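You operate a simulated robot arm through the tools that you are given. There is no shell and no other tool. Be economical: measure what you need, move in short steps, check, and stop when the job is done.

You run a simulated two-armed robot. Do the job below in one go: nothing can be reset, and whatever is moved stays where it is left.

## Task
Hold the blue floor light on the middle shelf of the parts rack steady with one hand and press the button of the blue floor light to switch it on with the other.

The check looks at the end state, three seconds after you hand in, the way a careful person would. Anything else that was tipped, shoved, dropped, spilled or broken makes it a failure.

## Robot
Two 7-joint arms with two-finger grippers on one trunk, on a base that drives. Base frame: it is fixed to the floor where the robot stands at the start and does not move with it; the origin is under the middle of the robot, x ahead of it, y to its left, z up; the surface under the hand at the start is at about z = 900. Units: mm, degrees, N and s.
The left shoulder is at the start at [24, 163, 1280], the right one opposite. With the tool pointing down near the work surface each hand reaches from about 100 to 820 mm from the robot's upright axis, wherever it stands, measured 20 degrees to its own side. Places, roughly: button of the blue floor light [500, 100, 1000]. Payload 2.94 kg a hand.
Tool frame (each hand has its own): the origin (TCP) lies between the finger pads and is the grasp point; the fingertips stand 30 mm ahead of it; z points along the fingers, y is the line along which they close. Largest opening 138 mm; the body of the gripper starts 109 mm behind the TCP.
Orientation is that of the tool frame in the base frame, as a unit quaternion [x, y, z, w]. With the fingers straight down and closing along the base's y, the tool's x points along the base's -x, its y along +y and its z along -z.

## Interface
- The arms move only by the tool move_arm. It takes "left_targets", "right_targets" or both (then of equal length, played together; a hand with none holds still); each is a list that holds one entry, the list of rows, each a list of 7 numbers: the opening in per cent of the stroke, from 0 (shut) to 100 (fully open), then the shift along the tool's x, y, z in mm, then the turn, a rotation vector about the tool's x, y, z in degrees. In form: [[[gripper, x, y, z, wx, wy, wz], ...]]. A call has 1 to 8 rows; each row is the pose to reach, as a shift and turn from the pose commanded when the call began, along the tool's axes at that moment. Rows are played at 5 a second. More than 50 mm and 8.6 degrees between two rows, or a gripper value outside its range, and nothing of the call is played. A pose out of reach is approached as far as the arm can. The call stops where the force on the tool passes 40 N (or 10 N more than at its start, if that is more) or the arm is blocked; 0.2 s more then pass. Each finger halts on what it meets, pressing with about 38 N; the grip force reading is that of the motor and also rises with nothing between the fingers. The clock runs only during rows and for 0.2 s after the last one: add rows that repeat a pose to give the fingers time. The reply holds the time, the measured pose of the TCP, the force on the tool along the base axes, the opening and the grip force, in the units named above and with some noise, with the torque about the TCP (base axes, N m) and any sound that the robot's microphone picked up, and new pictures: "show" is both (left out), scene, wrist or none (wrist: the cameras of the hands that moved).
- Cameras (640 x 400 px; columns grow to the right, rows downward): "scene" is now at [64.5, -9.8, 1742.6]; the picture's right is [0.09, -1.00, -0.01], its down [-0.84, -0.07, -0.54] and it looks along [0.54, 0.05, -0.84] (base axes); focal length 272 px, centre (320, 200). "left" rides on the left gripper at [71, -19, -146] in its tool frame; the picture's right is [0.26, 0.97, 0.00], its down [-0.85, 0.23, -0.48] and it looks along [-0.46, 0.12, 0.88] (tool axes); focal length 280 px, centre (320, 200). "right" rides on the right gripper at [71, 19, -146] in its tool frame; the picture's right is [-0.26, 0.97, 0.00], its down [-0.85, -0.23, -0.48] and it looks along [-0.46, -0.12, 0.88] (tool axes); focal length 280 px, centre (320, 200). There is no depth. A picture from a camera that has moved, and an enlarged one, comes with that camera's place and axes in the base frame and with its lens.
- move_column(by): slides the trunk up (or, below 0, down) by that many mm; the arms and the scene camera ride with it, the base frame stays. It gives what a move gives, with no picture.
- steer(legs): drives the robot by 1 to 6 legs, each [ahead, turn to the left] in mm and degrees, along the robot's own axes; the way and the turn of a leg run together, so that a leg with both is an arc; at most 1500 mm and 180 degrees a leg. The arms and the cameras ride along, it lands a little off, and it stops where it bumps. It gives what a move gives, and a new picture of the scene camera.
- head_to(pan, tilt): turns the head with the scene camera to pan (to the left, within 120 degrees either way) and tilt (down, from -29 to 69), counted from straight ahead of the robot. It gives what a move gives, and a new picture of the scene camera.
- enlarge(camera, box): a new picture of the part [left, top, right, bottom] of that camera's present view, enlarged. The clock stands still meanwhile.
- hand_in(): hands the job in; it is judged then, once.

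Work in short steps. Places have to be worked out from the pictures, the camera data and where the tool is seen: move nearer, look again, correct. Check each grasp and each placing, and mend what went wrong. You have 120 turns and 260 pictures in all, those below and enlarged ones among them. Open the grippers and draw the arms clear of the work before you hand the job in, unless the task says otherwise; then end with one line.

The tools are called after "Emit:" as name(argument=value, ...) on one line, values as JSON. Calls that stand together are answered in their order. move_arm: Moves the arms, as the interface text tells. Its arguments: {"type":"object","properties":{"left_targets":{"type":"array"},"right_targets":{"type":"array"},"show":{"type":"string","enum":["both","scene","wrist","none"]}},"required":[]} The other tools are called the same way: move_column (by) slides the trunk up or down; steer (legs) drives the base; head_to (pan, tilt) turns the head that bears the scene camera; enlarge (camera, box) takes an enlarged picture of a part of a camera's view; hand_in () hands the job in.

At the start:

```text
time_s: 0.0
left_tcp_pos: [453.7, 298.3, 1001.4]
left_tool_rot: [0.0, 1.0, 0.0, 0.0]
left_ft_force: [-0.3, -0.8, 0.1]
left_torque: [0.0, 0.0, -0.05]
left_opening: 137.9
left_gripper_force: 0.1
right_tcp_pos: [496.2, -89.0, 1001.6]
right_tool_rot: [0.0, 1.0, 0.004, 0.003]
right_ft_force: [-0.4, 0.5, 0.5]
right_torque: [-0.02, -0.02, 0.02]
right_opening: 137.9
right_gripper_force: 0.0
trunk travel left (down, up): [-450.0, 284.0]
robot x, y, heading: [-2.9, 0.1, -0.1]
head pan, tilt: [4.9, 57.6]
```

scene: 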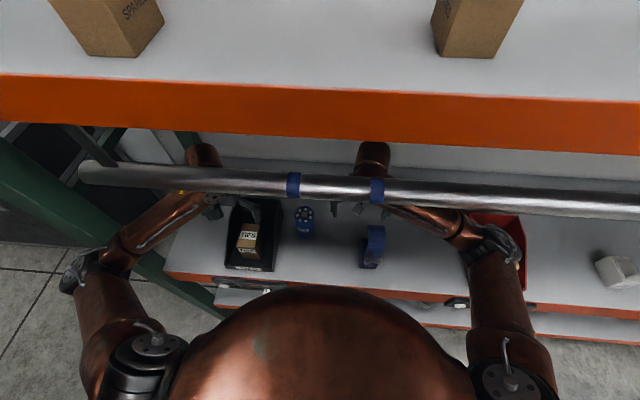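
right: 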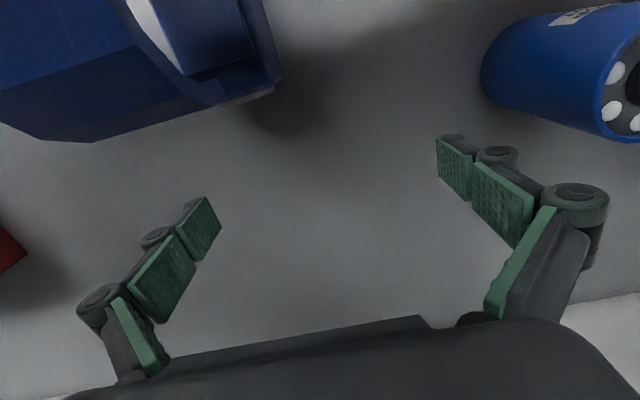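
left: 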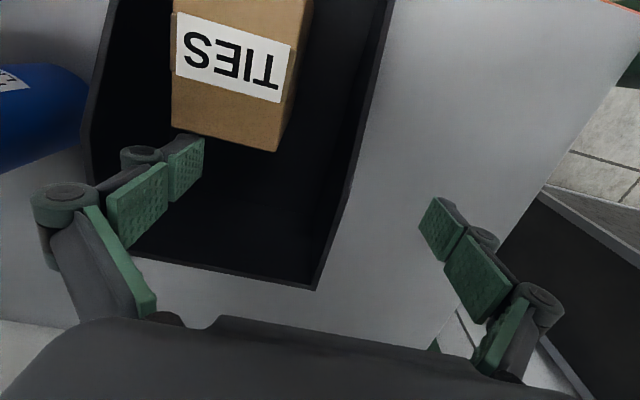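

The picture shows a blue cylinder with LEDs on top and another blue object near the middle. I enlarge both to tell which one is the floor light.

Emit:
enlarge(camera="scene", box=[220, 160, 420, 285])

Emit:
head_to(pan=0, tilt=45)

```text
3.20 times, centred on (320, 222) of scene
camera zoom: at [64.5, -9.8, 1742.6], right [0.09, -1.0, -0.01], down [-0.84, -0.07, -0.54], along [0.54, 0.05, -0.84], focal length 871 px, centre (320, 128)
```

zoom: 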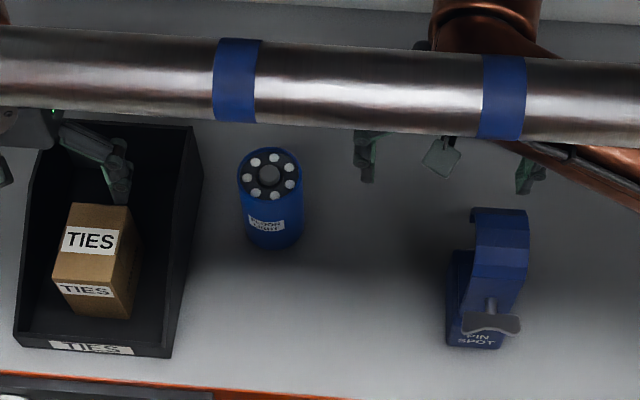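

```text
time_s: 0.8
left_tcp_pos: [456.5, 300.0, 1001.0]
left_tool_rot: [0.001, 1.0, -0.001, -0.003]
left_ft_force: [0.2, 0.6, 0.3]
left_torque: [0.01, 0.02, -0.04]
left_opening: 137.8
left_gripper_force: 0.0
right_tcp_pos: [499.3, -87.1, 1001.3]
right_tool_rot: [0.0, 1.0, 0.003, 0.002]
right_ft_force: [0.8, 0.8, -0.5]
right_torque: [0.02, -0.02, 0.02]
right_opening: 138.0
right_gripper_force: 0.1
trunk travel left (down, up): [-450.0, 284.0]
robot x, y, heading: [-3.1, -0.3, 0.0]
head pan, tilt: [0.0, 45.0]
camera scene: at [80.5, -18.6, 1759.3], right [0.0, -1.0, -0.01], down [-0.7, 0.01, -0.71], along [0.71, 0.01, -0.7], focal length 272 px, centre (320, 200)
```

scene: 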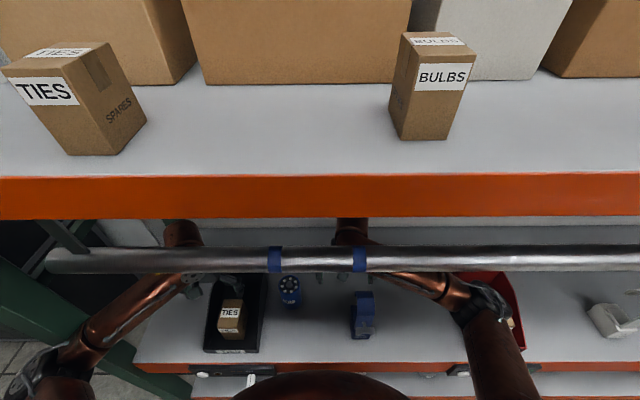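

The cylinder labelled FLOOR LIGHT stands with its axis at about (484, 80). It is about 63 mm wide with its top near z = 1000, and its button is in the middle of the LED ring. The right hand will grip it slantwise from the front right, and the left hand will press from above. I turn the right hand to a pre-grasp pose, yawed 45° and tilted 45°.

Emit:
move_arm(right_targets=[[[100, 9.4, 13.4, -5.5, -2.2, -5.32, -5.32], [100, 18.8, 26.8, -11, -4.4, -10.65, -10.65], [100, 28, 40, -16.5, -6.6, -16, -16], [100, 37.5, 53.5, -22, -8.8, -21.3, -21.3], [100, 47, 67, -27.5, -11, -26.6, -26.6], [100, 56, 80, -33, -13.2, -31.9, -31.9], [100, 65.6, 93.6, -38.5, -15.4, -37.3, -37.3], [100, 75, 107, -44, -17.6, -42.6, -42.6]]])

```text
time_s: 2.5
left_tcp_pos: [456.6, 299.5, 1000.2]
left_tool_rot: [0.0, 1.0, 0.0, -0.002]
left_ft_force: [1.4, -0.3, -0.4]
left_torque: [-0.01, 0.03, 0.01]
left_opening: 138.0
left_gripper_force: 0.0
right_tcp_pos: [420.6, 19.3, 1046.2]
right_tool_rot: [-0.352, 0.853, 0.147, 0.357]
right_ft_force: [0.2, -0.3, 0.0]
right_torque: [-0.01, 0.02, 0.0]
right_opening: 137.6
right_gripper_force: 0.1
trunk travel left (down, up): [-450.0, 284.0]
robot x, y, heading: [1.0, -4.5, -0.0]
head pan, tilt: [0.0, 45.0]
camera scene: at [79.9, -18.3, 1759.3], right [0.0, -1.0, -0.01], down [-0.7, 0.01, -0.71], along [0.71, 0.01, -0.7], focal length 272 px, centre (320, 200)
camera right: at [298.7, -76.0, 1097.9], right [-0.55, 0.81, 0.19], down [0.35, 0.02, 0.94], along [0.76, 0.58, -0.29], focal length 280 px, centre (320, 200)
```

scene: 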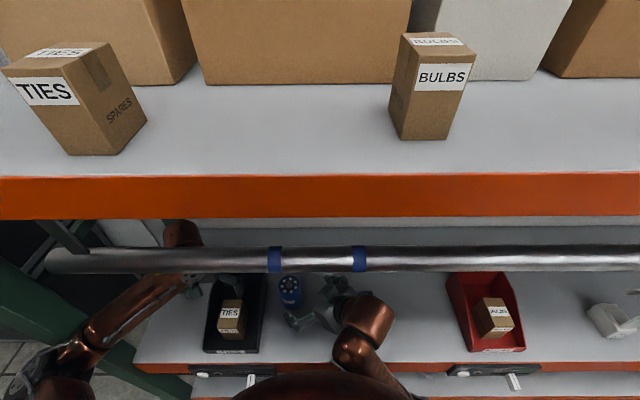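
right: 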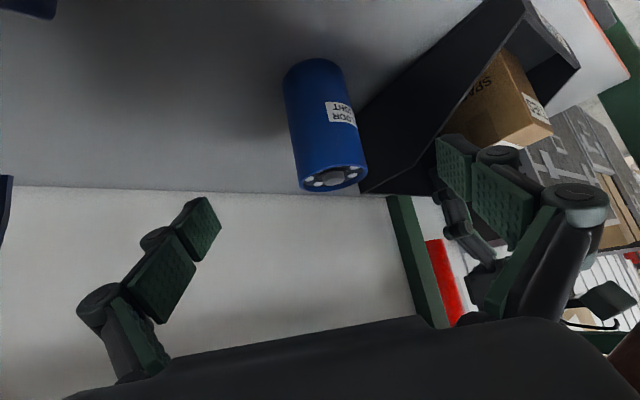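

Triangulating the two views puts the light's top at about (480, 80, 1008). I enlarge the scene to check that the arm is clear of the pin spot.

Emit:
enlarge(camera="scene", box=[240, 240, 440, 365])

```text
3.20 times, centred on (340, 302) of scene
camera zoom: at [79.9, -18.3, 1759.3], right [0.0, -1.0, -0.01], down [-0.7, 0.01, -0.71], along [0.71, 0.01, -0.7], focal length 871 px, centre (256, -128)
```

zoom: 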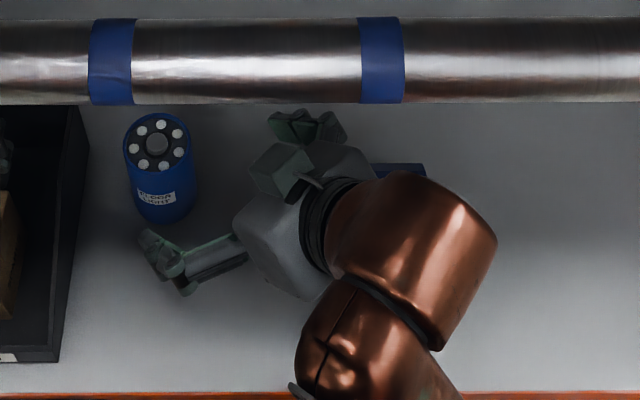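

The pin spot shows partly behind the hand and has not moved. I advance along the finger axis in two parts and stop short first to check the line-up.

Emit:
move_arm(right_targets=[[[100, 1, 0, 20, 0, 0, 0], [95, 2, 0, 45, 0, 0, 0], [90, 3, 1, 70, 0, 0, 0], [85, 4, 1, 90, 0, 0, 0]]])

```text
time_s: 3.5
left_tcp_pos: [455.2, 300.1, 1000.2]
left_tool_rot: [0.001, 1.0, 0.0, -0.001]
left_ft_force: [0.2, 0.1, 0.3]
left_torque: [0.01, 0.01, -0.02]
left_opening: 137.7
left_gripper_force: 0.1
right_tcp_pos: [468.8, 62.9, 982.6]
right_tool_rot: [-0.353, 0.852, 0.148, 0.356]
right_ft_force: [0.4, -0.3, 0.0]
right_torque: [-0.01, 0.0, 0.0]
right_opening: 117.4
right_gripper_force: 0.1
trunk travel left (down, up): [-450.0, 284.0]
robot x, y, heading: [-2.7, -0.8, -0.1]
head pan, tilt: [0.0, 45.0]
camera scene: at [79.8, -18.0, 1759.2], right [0.0, -1.0, -0.01], down [-0.7, 0.0, -0.71], along [0.71, 0.01, -0.7], focal length 272 px, centre (320, 200)
camera right: at [345.1, -32.1, 1032.7], right [-0.55, 0.81, 0.19], down [0.34, 0.02, 0.94], along [0.76, 0.58, -0.29], focal length 280 px, centre (320, 200)
```

scene: 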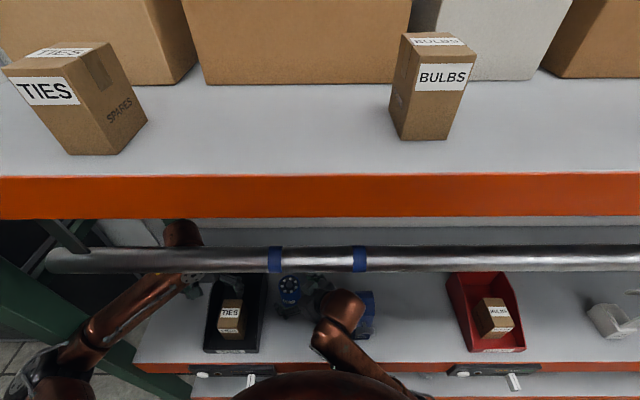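
right: 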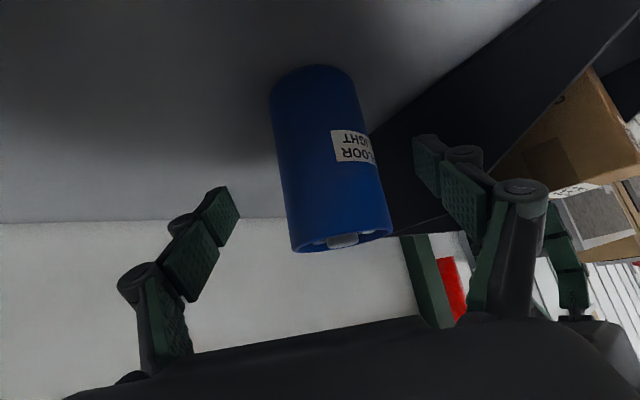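

The light is centred between the fingers. I advance 35 mm more and then close gently.

Emit:
move_arm(right_targets=[[[80, 0, 0, 18, 0, 0, 0], [75, 0, 0, 36, 0, 0, 0], [75, 0, 0, 36, 0, 0, 0]]])

```text
time_s: 4.3
left_tcp_pos: [455.0, 300.1, 1000.4]
left_tool_rot: [0.002, 1.0, 0.0, -0.002]
left_ft_force: [-0.7, 0.0, 0.1]
left_torque: [0.01, 0.0, -0.01]
left_opening: 138.0
left_gripper_force: 0.1
right_tcp_pos: [485.0, 83.1, 957.1]
right_tool_rot: [-0.354, 0.852, 0.147, 0.356]
right_ft_force: [0.8, 0.5, -0.2]
right_torque: [-0.03, -0.03, 0.01]
right_opening: 103.5
right_gripper_force: 0.0
trunk travel left (down, up): [-450.0, 284.0]
robot x, y, heading: [-0.3, -0.9, 0.3]
head pan, tilt: [0.0, 45.0]
camera scene: at [79.4, -17.7, 1759.2], right [0.0, -1.0, -0.01], down [-0.7, 0.0, -0.71], along [0.71, 0.01, -0.7], focal length 272 px, centre (320, 200)
camera right: at [363.5, -12.0, 1007.5], right [-0.55, 0.81, 0.19], down [0.34, 0.02, 0.94], along [0.76, 0.58, -0.29], focal length 280 px, centre (320, 200)
```

scene: 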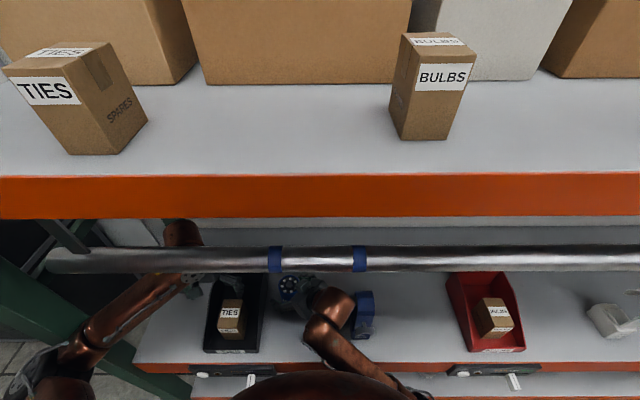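
right: 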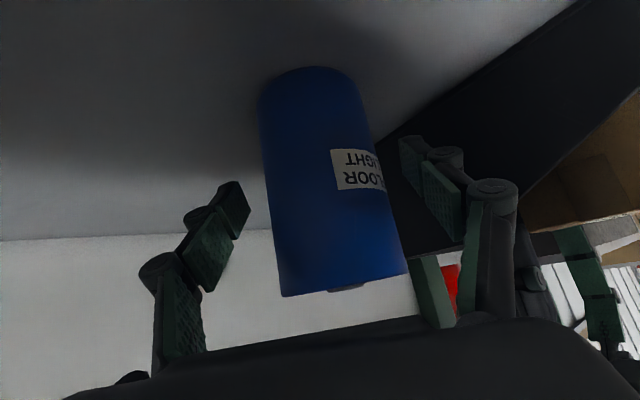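

The gaps on both sides look even. I close slowly to just above the light's width and look.

Emit:
move_arm(right_targets=[[[65, 0, 0, 0, 0, 0, 0], [58, 0, 0, 0, 0, 0, 0], [52, 0, 0, 0, 0, 0, 0], [52, 0, 0, 0, 0, 0, 0]]], show="wrist")

Emit:
enlarge(camera="scene", box=[240, 240, 360, 315])

```text
time_s: 5.3
left_tcp_pos: [454.5, 299.2, 999.9]
left_tool_rot: [0.001, 1.0, -0.001, -0.002]
left_ft_force: [0.3, -0.1, 0.1]
left_torque: [0.02, 0.01, -0.02]
left_opening: 137.8
left_gripper_force: 0.0
right_tcp_pos: [485.7, 84.4, 956.0]
right_tool_rot: [-0.353, 0.852, 0.148, 0.356]
right_ft_force: [-0.6, -0.3, 0.9]
right_torque: [0.03, 0.0, -0.01]
right_opening: 71.7
right_gripper_force: 0.0
trunk travel left (down, up): [-450.0, 284.0]
robot x, y, heading: [0.6, -3.0, 0.1]
head pan, tilt: [0.0, 45.0]
camera right: at [363.3, -12.1, 1007.6], right [-0.55, 0.81, 0.19], down [0.34, 0.02, 0.94], along [0.76, 0.58, -0.29], focal length 280 px, centre (320, 200)
```

right: 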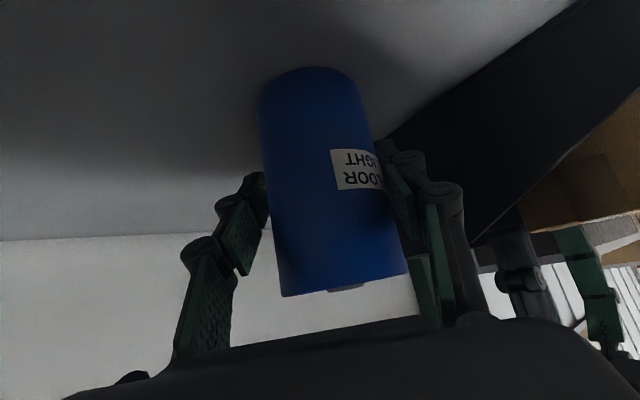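

```text
5.33 times, centred on (300, 278) of scene
camera zoom: at [79.5, -17.7, 1759.2], right [0.0, -1.0, -0.01], down [-0.7, 0.0, -0.71], along [0.71, 0.01, -0.7], focal length 1451 px, centre (427, -213)
```

zoom: 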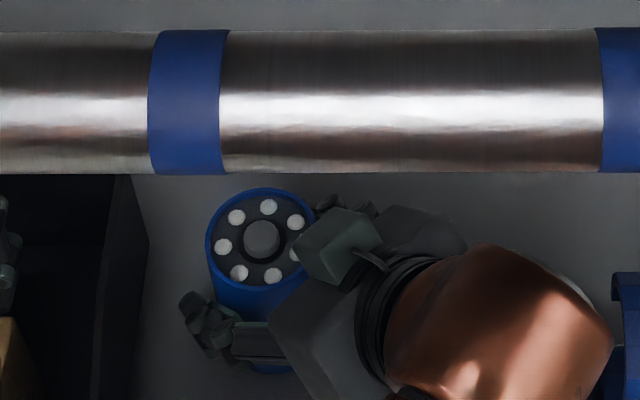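

The fingers sit evenly around the light. I close to grip it.

Emit:
move_arm(right_targets=[[[46, 0, 0, 0, 0, 0, 0], [42, 0, 0, 0, 0, 0, 0], [40, 0, 0, 0, 0, 0, 0], [40, 0, 0, 0, 0, 0, 0]]], show="both")

```text
time_s: 6.3
left_tcp_pos: [455.6, 299.1, 1000.1]
left_tool_rot: [0.001, 1.0, -0.001, -0.002]
left_ft_force: [-0.5, 0.6, -0.1]
left_torque: [-0.02, 0.03, -0.01]
left_opening: 138.1
left_gripper_force: 0.1
right_tcp_pos: [485.7, 82.2, 956.8]
right_tool_rot: [-0.353, 0.852, 0.148, 0.357]
right_ft_force: [-2.9, 1.6, 3.1]
right_torque: [0.01, 0.13, -0.02]
right_opening: 60.7
right_gripper_force: 37.9
trunk travel left (down, up): [-450.0, 284.0]
robot x, y, heading: [0.3, -3.5, -0.1]
head pan, tilt: [0.0, 45.0]
camera scene: at [79.4, -17.5, 1759.3], right [0.0, -1.0, -0.01], down [-0.7, 0.0, -0.71], along [0.71, 0.01, -0.7], focal length 272 px, centre (320, 200)
camera right: at [363.3, -11.9, 1007.8], right [-0.55, 0.81, 0.19], down [0.34, 0.02, 0.94], along [0.76, 0.58, -0.29], focal length 280 px, centre (320, 200)
```

scene: 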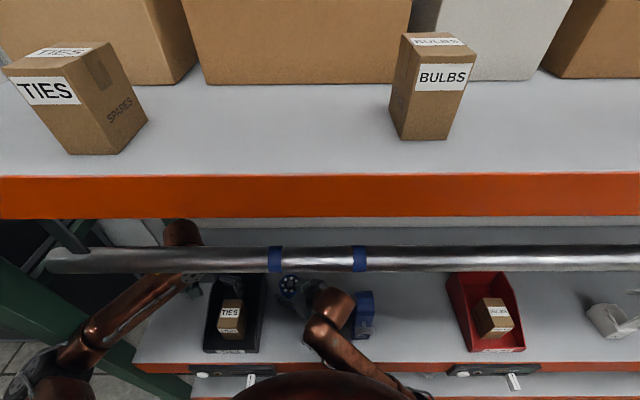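
right: 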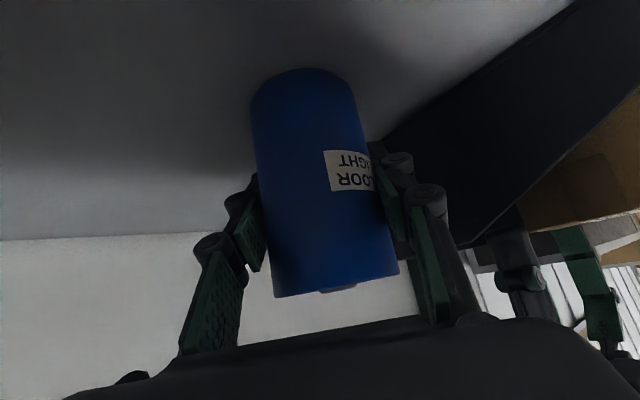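

The grip holds at 60.7 mm. Before bringing the left hand over, I check how near its forearm is to the pipe.

Emit:
enlarge(camera="scene", box=[40, 200, 320, 375])

Emit:
enlarge(camera="left", box=[0, 0, 640, 400])

```text
2.29 times, centred on (180, 288) of scene
camera zoom: at [79.4, -17.5, 1759.3], right [0.0, -1.0, -0.01], down [-0.7, 0.0, -0.71], along [0.71, 0.01, -0.7], focal length 622 px, centre (640, 0)
```

zoom: 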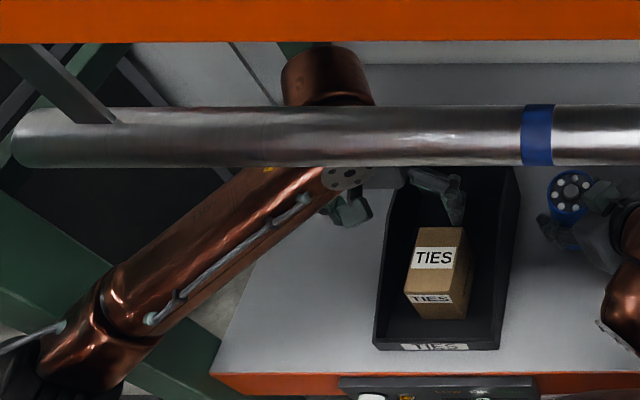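

```text
1.00 times, centred on (320, 200) of left (not enlarged: the box is as wide or as high as the picture)
camera zoom: at [385.7, 280.6, 1147.0], right [-0.26, 0.97, 0.0], down [0.85, 0.23, 0.47], along [0.46, 0.12, -0.88], focal length 280 px, centre (320, 200)
```

zoom: 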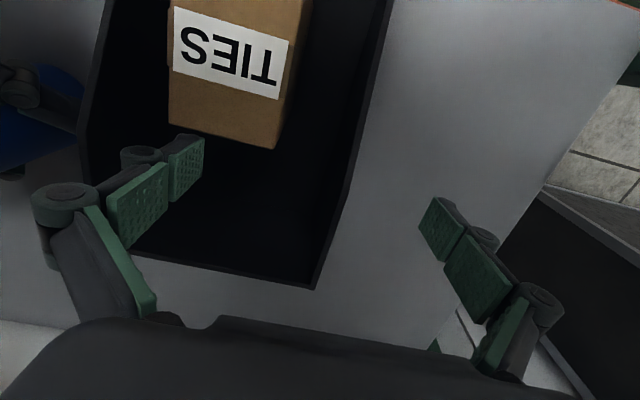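

The forearm runs under the pipe, so I need the pipe's place more exactly. I look from two head tilts that lie far apart.

Emit:
head_to(pan=0, tilt=27)

Emit:
head_to(pan=0, tilt=69)

```text
time_s: 7.2
left_tcp_pos: [454.9, 299.2, 1001.4]
left_tool_rot: [0.001, 1.0, -0.001, -0.002]
left_ft_force: [0.2, 0.2, -0.5]
left_torque: [0.02, 0.03, -0.04]
left_opening: 138.1
left_gripper_force: 0.0
right_tcp_pos: [485.9, 83.5, 956.5]
right_tool_rot: [-0.353, 0.852, 0.147, 0.357]
right_ft_force: [-2.7, 0.4, 3.9]
right_torque: [0.08, 0.13, -0.05]
right_opening: 60.7
right_gripper_force: 38.3
trunk travel left (down, up): [-450.0, 284.0]
robot x, y, heading: [-0.8, -3.9, 0.5]
head pan, tilt: [0.0, 27.0]
camera scene: at [89.5, -17.7, 1786.6], right [0.0, -1.0, -0.01], down [-0.45, 0.01, -0.89], along [0.89, 0.01, -0.45], focal length 272 px, centre (320, 200)
```

scene: 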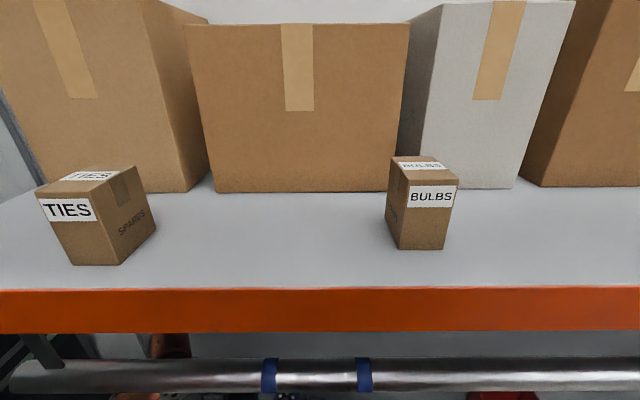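

```text
time_s: 8.2
left_tcp_pos: [455.8, 299.8, 1000.3]
left_tool_rot: [0.001, 1.0, -0.001, -0.002]
left_ft_force: [-0.3, -0.5, -0.6]
left_torque: [0.01, 0.0, -0.04]
left_opening: 138.2
left_gripper_force: 0.1
right_tcp_pos: [486.2, 82.5, 957.4]
right_tool_rot: [-0.352, 0.853, 0.147, 0.356]
right_ft_force: [-4.4, -0.6, 8.0]
right_torque: [0.01, 0.1, 0.02]
right_opening: 60.3
right_gripper_force: 37.8
trunk travel left (down, up): [-450.0, 284.0]
robot x, y, heading: [-0.6, -6.1, 0.1]
head pan, tilt: [0.0, 68.8]
camera scene: at [54.3, -17.3, 1730.3], right [0.0, -1.0, -0.01], down [-0.93, 0.0, -0.37], along [0.37, 0.01, -0.93], focal length 272 px, centre (320, 200)
```

scene: 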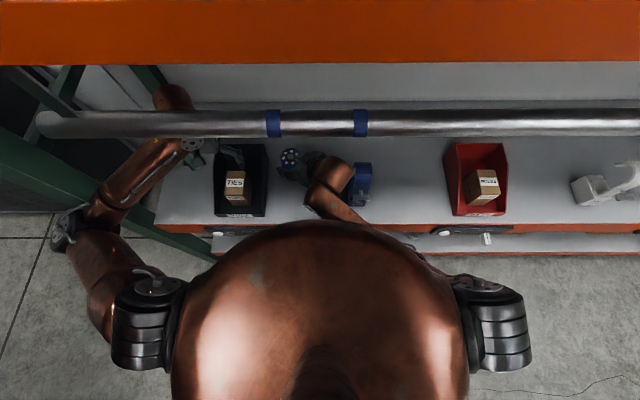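

The pipe's axis is at about x 355, z 1330, with its underside near 1305, so the left wrist must not rise. The bin's walls also limit closing the fingers here. I pitch the left hand 50° in place first, which lowers the wrist, then lift a little.

Emit:
move_arm(left_targets=[[[100, 0, 0, 0, 0, -8.3, 0], [100, 0, 0, 0, 0, -16.6, 0], [100, 0, 0, 0, 0, -25, 0], [100, 0, 0, 0, 0, -33.3, 0], [100, 0, 0, -3, 0, -41.6, 0], [100, 0, 0, -8, 0, -50, 0], [100, 5, 0, -25, 0, -50, 0], [100, 10, 0, -45, 0, -50, 0]]])

```text
time_s: 9.3
left_tcp_pos: [469.0, 376.8, 1018.9]
left_tool_rot: [0.034, 0.947, 0.106, 0.302]
left_ft_force: [2.5, -12.3, 5.1]
left_torque: [-0.68, 0.1, 0.29]
left_opening: 137.8
left_gripper_force: 0.2
left hand out of reach, approached as far as the arm can: row 4
right_tcp_pos: [491.8, 89.6, 954.9]
right_tool_rot: [-0.354, 0.853, 0.147, 0.355]
right_ft_force: [0.7, -1.5, 0.3]
right_torque: [0.06, 0.04, -0.02]
right_opening: 60.9
right_gripper_force: 38.0
trunk travel left (down, up): [-450.0, 284.0]
robot x, y, heading: [3.6, -5.7, -0.2]
head pan, tilt: [0.0, 68.8]
stopped in row 5 (left hand): the force on the tool passed its limit at 86 N (the readings are from after the stop); the commanded pose is now the measured one
camera scene: at [63.2, -5.6, 1729.6], right [0.0, -1.0, 0.0], down [-0.93, 0.0, -0.36], along [0.36, 0.0, -0.93], focal length 272 px, centre (320, 200)
camera left: at [328.3, 340.9, 1091.5], right [-0.21, 0.98, 0.06], down [0.42, 0.03, 0.91], along [0.88, 0.22, -0.41], focal length 280 px, centre (320, 200)
```

scene: 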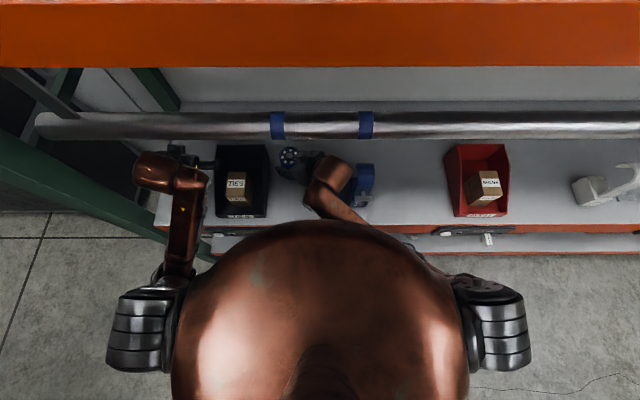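
left: 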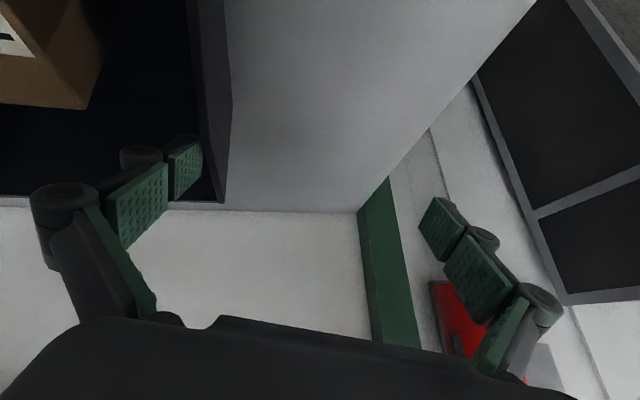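

The left arm swung through a limit, ended at y = 377 and met a force of 86 N. I check whether the bin, the light or anything else was shifted.

Emit:
enlarge(camera="scene", box=[120, 120, 400, 295])

Emit:
enlarge(camera="left", box=[0, 100, 260, 262])

Emit:
head_to(pan=0, tilt=45)

```text
2.29 times, centred on (260, 208) of scene
camera zoom: at [63.2, -5.6, 1729.6], right [0.0, -1.0, 0.0], down [-0.93, 0.0, -0.36], along [0.36, 0.0, -0.93], focal length 622 px, centre (457, 183)
```

zoom: 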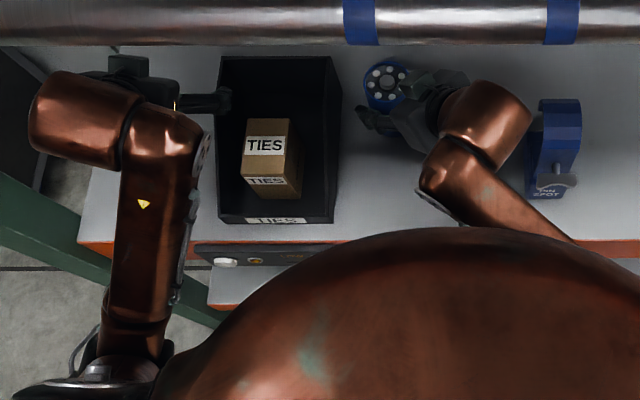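

```text
2.46 times, centred on (130, 181) of left
camera zoom: at [328.3, 340.9, 1091.5], right [-0.21, 0.98, 0.06], down [0.42, 0.03, 0.91], along [0.88, 0.22, -0.41], focal length 690 px, centre (788, 247)
```

zoom: 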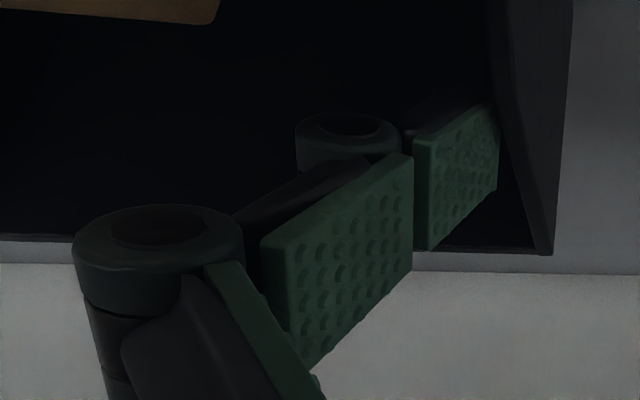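

```text
time_s: 10.2
left_tcp_pos: [469.0, 376.9, 1018.0]
left_tool_rot: [0.034, 0.947, 0.107, 0.3]
left_ft_force: [5.7, -9.0, 3.3]
left_torque: [-0.49, -0.16, 0.46]
left_opening: 138.1
left_gripper_force: 0.1
right_tcp_pos: [490.5, 90.5, 954.9]
right_tool_rot: [-0.353, 0.853, 0.147, 0.356]
right_ft_force: [-2.8, -1.1, 0.9]
right_torque: [0.0, -0.07, -0.02]
right_opening: 60.6
right_gripper_force: 37.5
trunk travel left (down, up): [-450.0, 284.0]
robot x, y, heading: [-4.6, -4.6, 0.0]
head pan, tilt: [0.0, 45.0]
camera scene: at [89.0, -7.0, 1758.6], right [0.0, -1.0, 0.0], down [-0.71, 0.0, -0.71], along [0.71, 0.0, -0.71], focal length 272 px, centre (320, 200)
```

scene: 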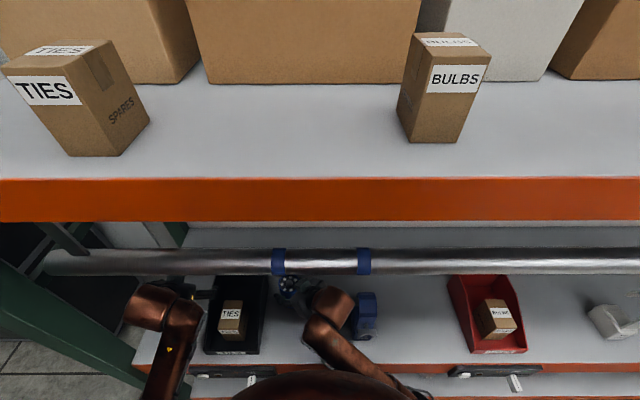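

Against the earlier 45° view, the black bin looks nearly unchanged but the BULBS box on the upper shelf seems to have shifted. I enlarge that area.

Emit:
enlarge(camera="scene", box=[320, 0, 640, 200])

Emit:
head_to(pan=0, tilt=27)

```text
2.00 times, centred on (480, 100) of scene
camera zoom: at [89.0, -7.0, 1758.6], right [0.0, -1.0, 0.0], down [-0.71, 0.0, -0.71], along [0.71, 0.0, -0.71], focal length 544 px, centre (0, 400)
```

zoom: 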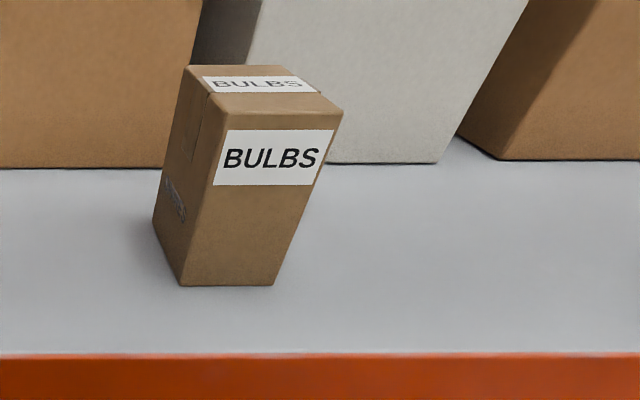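

```text
time_s: 11.0
left_tcp_pos: [468.7, 376.9, 1018.4]
left_tool_rot: [0.033, 0.948, 0.107, 0.299]
left_ft_force: [6.9, -10.0, 5.3]
left_torque: [-0.6, -0.16, 0.48]
left_opening: 138.1
left_gripper_force: 0.1
right_tcp_pos: [492.0, 89.8, 955.2]
right_tool_rot: [-0.353, 0.853, 0.146, 0.356]
right_ft_force: [-1.1, -0.8, -0.4]
right_torque: [-0.05, -0.08, -0.04]
right_opening: 60.7
right_gripper_force: 38.1
trunk travel left (down, up): [-450.0, 284.0]
robot x, y, heading: [-0.1, -7.8, -0.0]
head pan, tilt: [0.0, 27.0]
camera scene: at [99.4, -7.2, 1785.9], right [0.0, -1.0, 0.0], down [-0.46, 0.0, -0.89], along [0.89, 0.0, -0.46], focal length 272 px, centre (320, 200)
```

scene: 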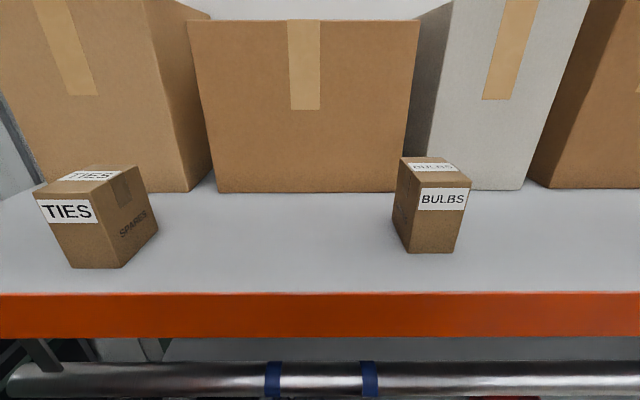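

The BULBS shift matches the camera having moved 10 mm, and the bin's front label still computes to the same place. A left finger is resting inside the bin's left wall. I ease it inward, lift it out and draw it back in front of the pipe.

Emit:
move_arm(left_targets=[[[100, -6.7, -5.6, -9.4, 0, 0, 0], [100, -15.2, -2.2, -21.4, 0, 0, 0], [100, 3.7, 0, -46.7, 0, 0, 0], [100, 22.5, 2.2, -72, 0, 0, 0]]])

```text
time_s: 12.0
left_tcp_pos: [476.3, 380.3, 1031.4]
left_tool_rot: [0.033, 0.948, 0.107, 0.298]
left_ft_force: [-0.2, -0.3, -0.8]
left_torque: [-0.01, 0.02, -0.02]
left_opening: 137.9
left_gripper_force: 0.0
left hand out of reach, approached as far as the arm can: row 1, 2, 3, 4
right_tcp_pos: [491.5, 90.9, 956.2]
right_tool_rot: [-0.354, 0.852, 0.147, 0.356]
right_ft_force: [-1.3, 0.9, 0.2]
right_torque: [0.13, 0.0, 0.04]
right_opening: 60.6
right_gripper_force: 38.0
trunk travel left (down, up): [-450.0, 284.0]
robot x, y, heading: [0.9, -2.6, -0.2]
head pan, tilt: [0.0, 27.0]
camera scene: at [99.0, -5.0, 1786.0], right [0.0, -1.0, 0.0], down [-0.45, 0.0, -0.89], along [0.89, 0.0, -0.45], focal length 272 px, centre (320, 200)
camera left: at [335.3, 343.9, 1104.8], right [-0.21, 0.97, 0.07], down [0.42, 0.03, 0.91], along [0.88, 0.22, -0.42], focal length 280 px, centre (320, 200)
```

scene: 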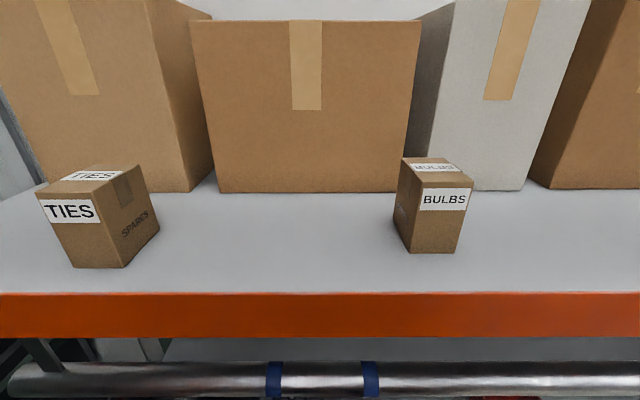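
left: 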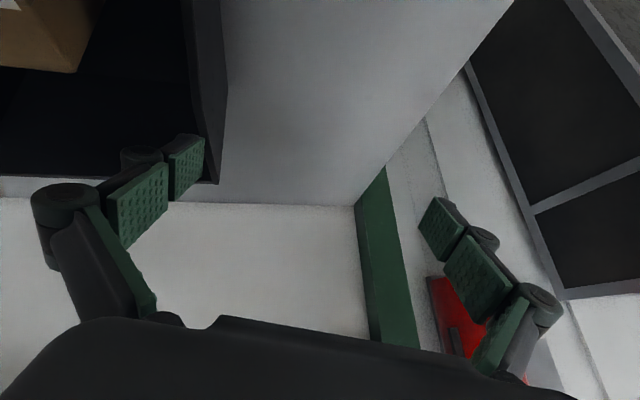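

The contact is released, with force about zero. The arm seems limited without inward yaw, so I yaw the hand inward in small steps with a slight lift.

Emit:
move_arm(left_targets=[[[100, -2.8, 1.1, -4, 4.5, -1.8, 6.4], [100, -5.6, 2.2, -8, 9, -3.6, 12.7], [100, -8.5, 3.3, -12, 13.5, -5.3, 19.1]]], show="wrist")

Emit:
head_to(pan=20, tilt=60)

```text
time_s: 12.8
left_tcp_pos: [478.0, 380.5, 1046.8]
left_tool_rot: [0.23, 0.919, 0.042, 0.316]
left_ft_force: [0.7, 0.5, 0.4]
left_torque: [-0.03, 0.0, 0.04]
left_opening: 137.9
left_gripper_force: 0.0
right_tcp_pos: [491.1, 90.5, 954.9]
right_tool_rot: [-0.353, 0.853, 0.146, 0.356]
right_ft_force: [-1.1, 0.1, -0.2]
right_torque: [0.15, -0.01, 0.01]
right_opening: 60.6
right_gripper_force: 37.7
trunk travel left (down, up): [-450.0, 284.0]
robot x, y, heading: [1.2, -5.3, 0.0]
head pan, tilt: [0.0, 27.0]
camera left: at [334.2, 404.9, 1118.9], right [0.2, 0.98, 0.07], down [0.4, -0.14, 0.91], along [0.9, -0.16, -0.42], focal length 280 px, centre (320, 200)
```

left: 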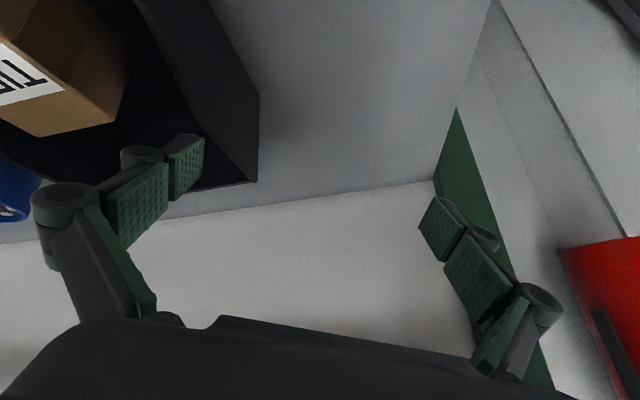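

```text
time_s: 13.8
left_tcp_pos: [478.1, 380.5, 1046.2]
left_tool_rot: [0.229, 0.92, 0.041, 0.315]
left_ft_force: [-0.5, 0.5, 0.0]
left_torque: [0.02, 0.01, 0.0]
left_opening: 138.0
left_gripper_force: 0.0
right_tcp_pos: [490.3, 91.8, 955.2]
right_tool_rot: [-0.354, 0.852, 0.147, 0.357]
right_ft_force: [-0.1, -1.0, -0.3]
right_torque: [0.06, -0.06, 0.03]
right_opening: 60.8
right_gripper_force: 37.9
trunk travel left (down, up): [-450.0, 284.0]
robot x, y, heading: [1.7, -3.3, 0.1]
head pan, tilt: [20.0, 60.0]
camera scene: at [70.2, 17.6, 1739.2], right [0.34, -0.94, 0.0], down [-0.81, -0.3, -0.5], along [0.47, 0.17, -0.87], focal length 272 px, centre (320, 200)
```

scene: 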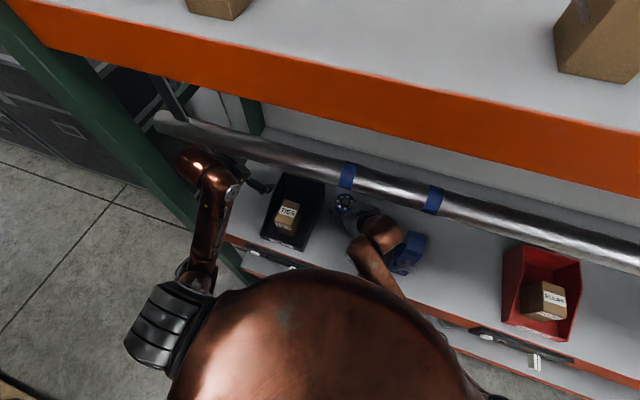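

The yaw works and the fingertips are above the bin. I keep yawing, draw back a little and close the fingers.

Emit:
move_arm(left_targets=[[[90, 8, -10, -8.6, 4.5, -1.8, 6.4], [75, 16, -21, -17, 9, -3.5, 12.8], [60, 25, -31, -26, 13.5, -5.3, 19.1], [40, 32.8, -41.6, -34.5, 16, -6.3, 22.7], [20, 32.8, -41.6, -34.5, 16, -6.3, 22.7], [0, 32.8, -41.6, -34.5, 16, -6.3, 22.7], [0, 32.8, -41.6, -34.5, 16, -6.3, 22.7], [0, 32.8, -41.6, -34.5, 16, -6.3, 22.7]]])

```text
time_s: 15.6
left_tcp_pos: [436.5, 371.8, 1042.1]
left_tool_rot: [0.427, 0.847, -0.031, 0.316]
left_ft_force: [0.5, -0.4, 1.0]
left_torque: [-0.02, -0.02, -0.02]
left_opening: 0.1
left_gripper_force: 9.7
left hand out of reach, approached as far as the arm can: row 1, 2, 3, 4, 5, 6, 7, 8
right_tcp_pos: [491.3, 90.9, 955.1]
right_tool_rot: [-0.354, 0.852, 0.147, 0.356]
right_ft_force: [-1.2, -1.4, 0.2]
right_torque: [0.05, 0.02, -0.01]
right_opening: 60.5
right_gripper_force: 38.5
trunk travel left (down, up): [-450.0, 284.0]
robot x, y, heading: [-2.3, -7.2, -0.0]
head pan, tilt: [20.0, 60.0]
camera scene: at [70.1, 17.7, 1739.1], right [0.34, -0.94, 0.0], down [-0.81, -0.3, -0.5], along [0.47, 0.17, -0.87], focal length 272 px, centre (320, 200)
camera left: at [317.9, 454.2, 1115.8], right [0.6, 0.8, 0.06], down [0.3, -0.3, 0.91], along [0.74, -0.53, -0.42], focal length 280 px, centre (320, 200)
```

scene: 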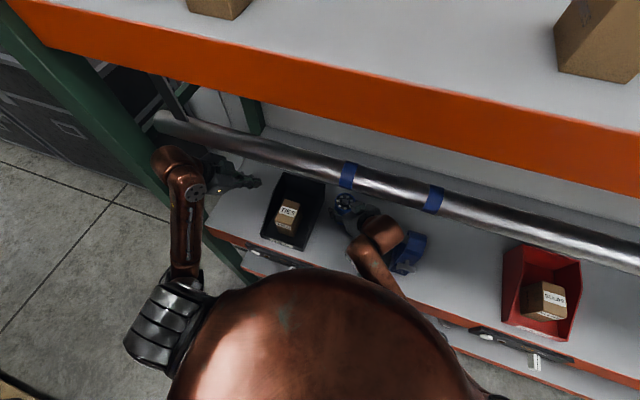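
left: 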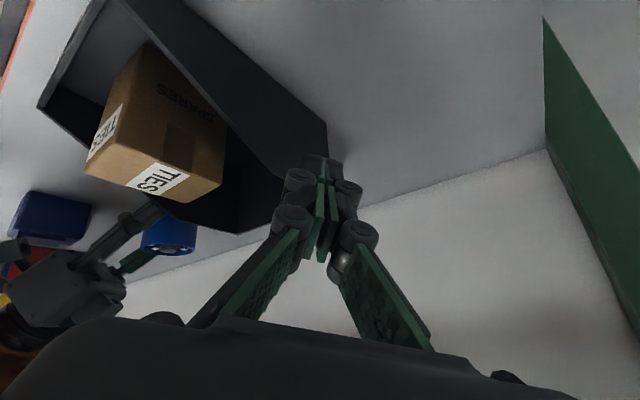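

The left fingers are shut and pointing at the light. I sweep toward −y above the bin, in steps that keep the tips above z ≈ 1020.

Emit:
move_arm(left_targets=[[[0, -21, -10.5, 9.2, 0, 0, 0], [0, -42.5, -21, 18.5, 0, 0, 0], [0, -63.7, -31.5, 27.7, 0, 0, 0], [0, -84.9, -42, 36.9, 0, 0, 0]]])

```text
time_s: 16.6
left_tcp_pos: [482.1, 277.9, 1048.2]
left_tool_rot: [0.427, 0.847, -0.032, 0.315]
left_ft_force: [-0.6, -0.3, 0.5]
left_torque: [0.02, -0.04, 0.03]
left_opening: 0.0
left_gripper_force: 28.9
left hand out of reach, approached as far as the arm can: row 1, 2, 3, 4
right_tcp_pos: [491.5, 90.5, 955.8]
right_tool_rot: [-0.354, 0.852, 0.148, 0.356]
right_ft_force: [1.4, 0.4, -0.9]
right_torque: [-0.06, -0.02, 0.03]
right_opening: 60.7
right_gripper_force: 38.3
trunk travel left (down, up): [-450.0, 284.0]
robot x, y, heading: [-1.7, -7.5, 0.0]
head pan, tilt: [20.0, 60.0]
camera scene: at [70.5, 17.0, 1739.1], right [0.34, -0.94, 0.0], down [-0.81, -0.3, -0.5], along [0.47, 0.17, -0.87], focal length 272 px, centre (320, 200)
camera left: at [364.4, 361.7, 1120.7], right [0.6, 0.8, 0.06], down [0.3, -0.3, 0.91], along [0.74, -0.53, -0.42], focal length 280 px, centre (320, 200)
```

scene: 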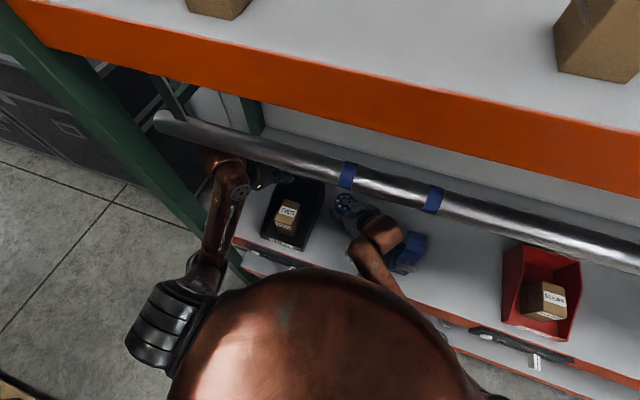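
left: 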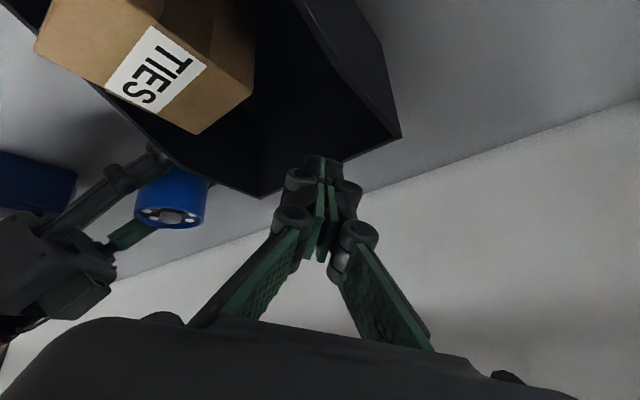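

The left wrist runs close under the pipe, so I tilt the hand 16° more to lower it while continuing toward −y. From this view the light's top is at about (488, 91).

Emit:
move_arm(left_targets=[[[0, -3, -3, 1.5, 0, -5.3, 0], [0, -10, -9, 5, 0, -10.6, 0], [0, -20.5, -19, 9.7, 0, -16, 0]]])

```text
time_s: 17.4
left_tcp_pos: [504.1, 247.9, 1059.5]
left_tool_rot: [0.419, 0.795, -0.091, 0.429]
left_ft_force: [0.3, 0.5, -0.5]
left_torque: [-0.01, 0.01, -0.05]
left_opening: 0.0
left_gripper_force: 28.2
left hand out of reach, approached as far as the arm can: row 1, 2, 3
right_tcp_pos: [493.4, 90.1, 955.0]
right_tool_rot: [-0.352, 0.853, 0.146, 0.357]
right_ft_force: [1.3, -1.9, 0.5]
right_torque: [-0.1, 0.18, 0.03]
right_opening: 60.4
right_gripper_force: 38.2
trunk travel left (down, up): [-450.0, 284.0]
robot x, y, heading: [-1.8, -4.8, -0.1]
head pan, tilt: [20.0, 60.0]
camera scene: at [72.5, 17.9, 1739.1], right [0.34, -0.94, 0.0], down [-0.81, -0.3, -0.5], along [0.47, 0.17, -0.87], focal length 272 px, centre (320, 200)
camera left: at [381.1, 350.6, 1091.8], right [0.64, 0.77, 0.01], down [0.12, -0.11, 0.99], along [0.76, -0.63, -0.16], focal length 280 px, centre (320, 200)
```

scene: 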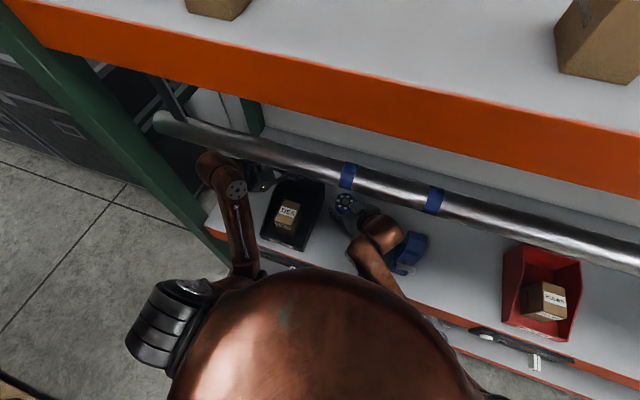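
left: 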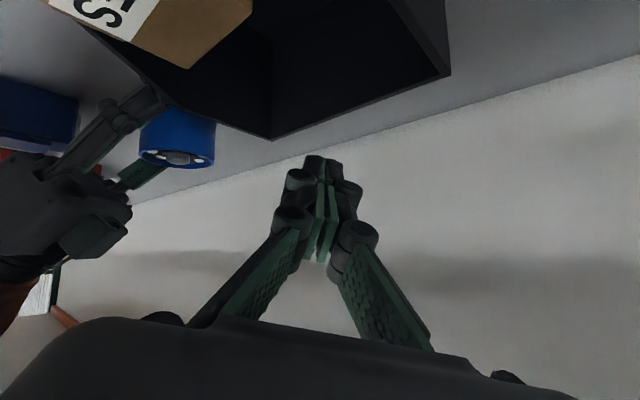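

The left arm is folded to its limit because the wrist is too near the shoulder. Pointing the fingers more toward −y moves the wrist out to about x 490, so I yaw 45° more while sliding toward −y.

Emit:
move_arm(left_targets=[[[0, -7, -9, 7, 5.7, -1.6, 4.6], [0, -14, -18.5, 13.5, 11.4, -3.2, 9.2], [0, -21, -27.7, 20, 17, -4.8, 13.8], [0, -28, -37, 27, 22.7, -6.5, 18.5], [0, -35, -46, 33.7, 28.4, -8.1, 23.1], [0, -41.8, -55.4, 40.4, 34.1, -9.7, 27.7]]])

```text
time_s: 18.8
left_tcp_pos: [496.4, 167.4, 1053.3]
left_tool_rot: [0.693, 0.572, -0.247, 0.362]
left_ft_force: [1.3, 0.0, 0.4]
left_torque: [-0.05, 0.01, -0.01]
left_opening: 0.1
left_gripper_force: 28.7
right_tcp_pos: [492.2, 91.1, 954.8]
right_tool_rot: [-0.354, 0.852, 0.148, 0.356]
right_ft_force: [1.3, 0.6, -0.5]
right_torque: [0.02, 0.02, 0.01]
right_opening: 60.5
right_gripper_force: 38.7
trunk travel left (down, up): [-450.0, 284.0]
robot x, y, heading: [-1.1, -5.6, 0.0]
head pan, tilt: [20.0, 60.0]
camera scene: at [70.5, 17.5, 1739.1], right [0.34, -0.94, 0.0], down [-0.81, -0.3, -0.5], along [0.47, 0.17, -0.87], focal length 272 px, centre (320, 200)
camera left: at [482.1, 326.9, 1084.4], right [1.0, 0.08, 0.01], down [0.0, -0.17, 0.99], along [0.09, -0.98, -0.16], focal length 280 px, centre (320, 200)
```

scene: 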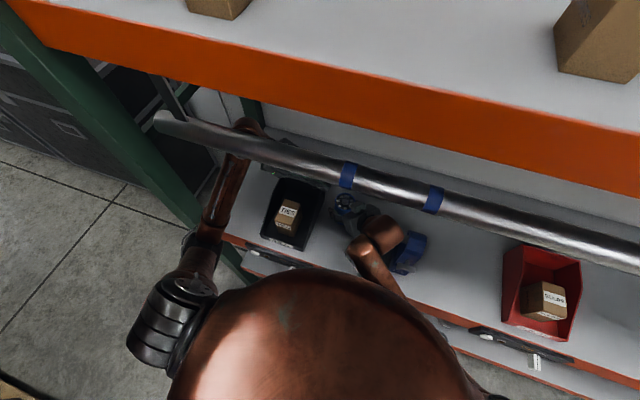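
left: 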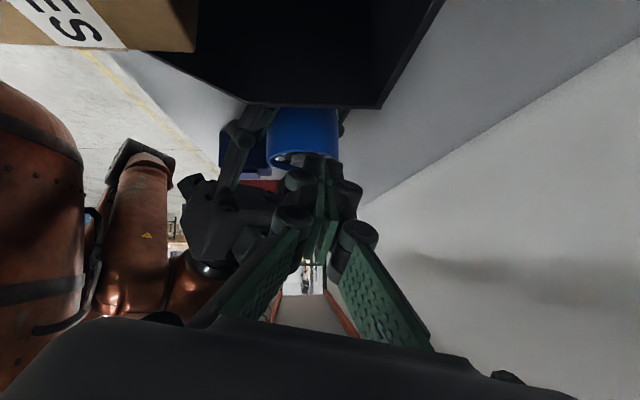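

The pose is now well within reach, with the fingers pointing toward −y and down. I enlarge the scene view to find the button and the left tips more exactly.

Emit:
head_to(pan=10, tilt=62)

Emit:
enlarge(camera="scene", box=[260, 130, 380, 205])

Emit:
enlarge(camera="left", box=[220, 90, 420, 215])

```text
time_s: 19.5
left_tcp_pos: [495.6, 168.6, 1052.4]
left_tool_rot: [0.691, 0.574, -0.247, 0.363]
left_ft_force: [-0.2, -0.3, -0.1]
left_torque: [-0.03, -0.04, 0.01]
left_opening: 0.0
left_gripper_force: 28.0
right_tcp_pos: [490.4, 90.9, 954.7]
right_tool_rot: [-0.354, 0.852, 0.148, 0.356]
right_ft_force: [1.0, -0.1, 0.5]
right_torque: [0.07, -0.02, 0.0]
right_opening: 60.5
right_gripper_force: 37.8
trunk travel left (down, up): [-450.0, 284.0]
robot x, y, heading: [0.3, -7.0, 0.2]
head pan, tilt: [10.0, 62.0]
camera scene: at [71.0, 6.0, 1736.9], right [0.17, -0.98, 0.0], down [-0.87, -0.15, -0.47], along [0.46, 0.08, -0.88], focal length 272 px, centre (320, 200)
```

scene: 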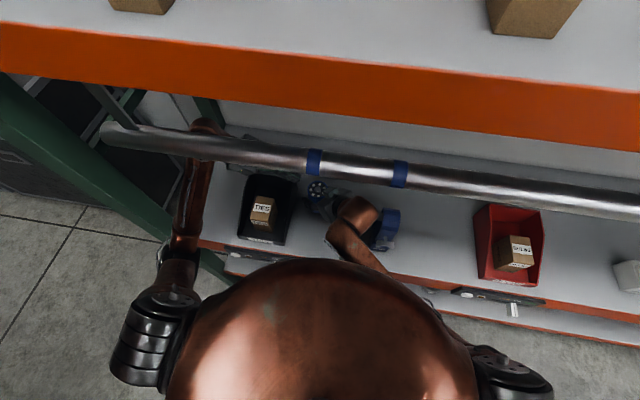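

```text
5.33 times, centred on (320, 168) of scene
camera zoom: at [71.0, 6.0, 1736.9], right [0.17, -0.98, 0.0], down [-0.87, -0.15, -0.47], along [0.46, 0.08, -0.88], focal length 1451 px, centre (320, 373)
```

zoom: 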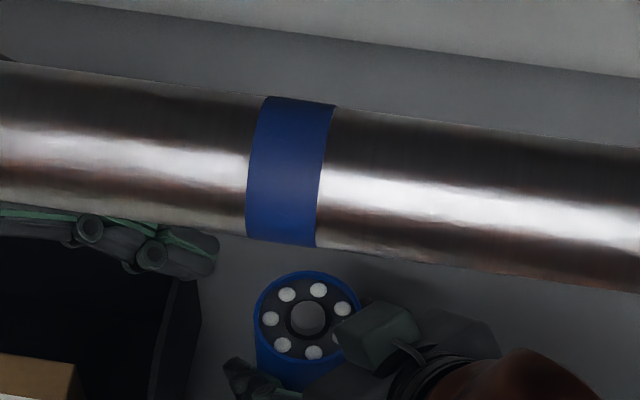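

```text
3.20 times, centred on (320, 152) of left
camera zoom: at [481.6, 327.1, 1084.5], right [1.0, 0.09, 0.01], down [0.0, -0.17, 0.99], along [0.09, -0.98, -0.17], focal length 897 px, centre (320, 352)
```

zoom: 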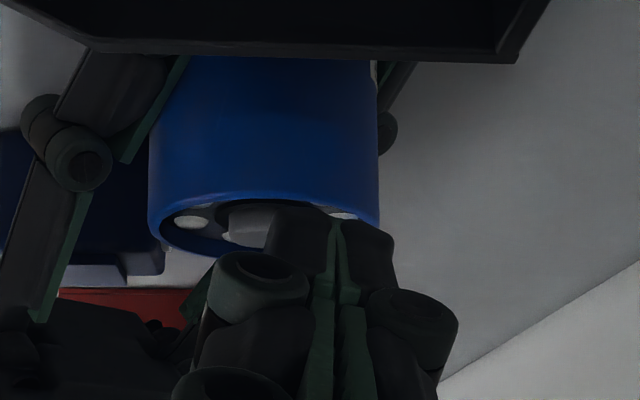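

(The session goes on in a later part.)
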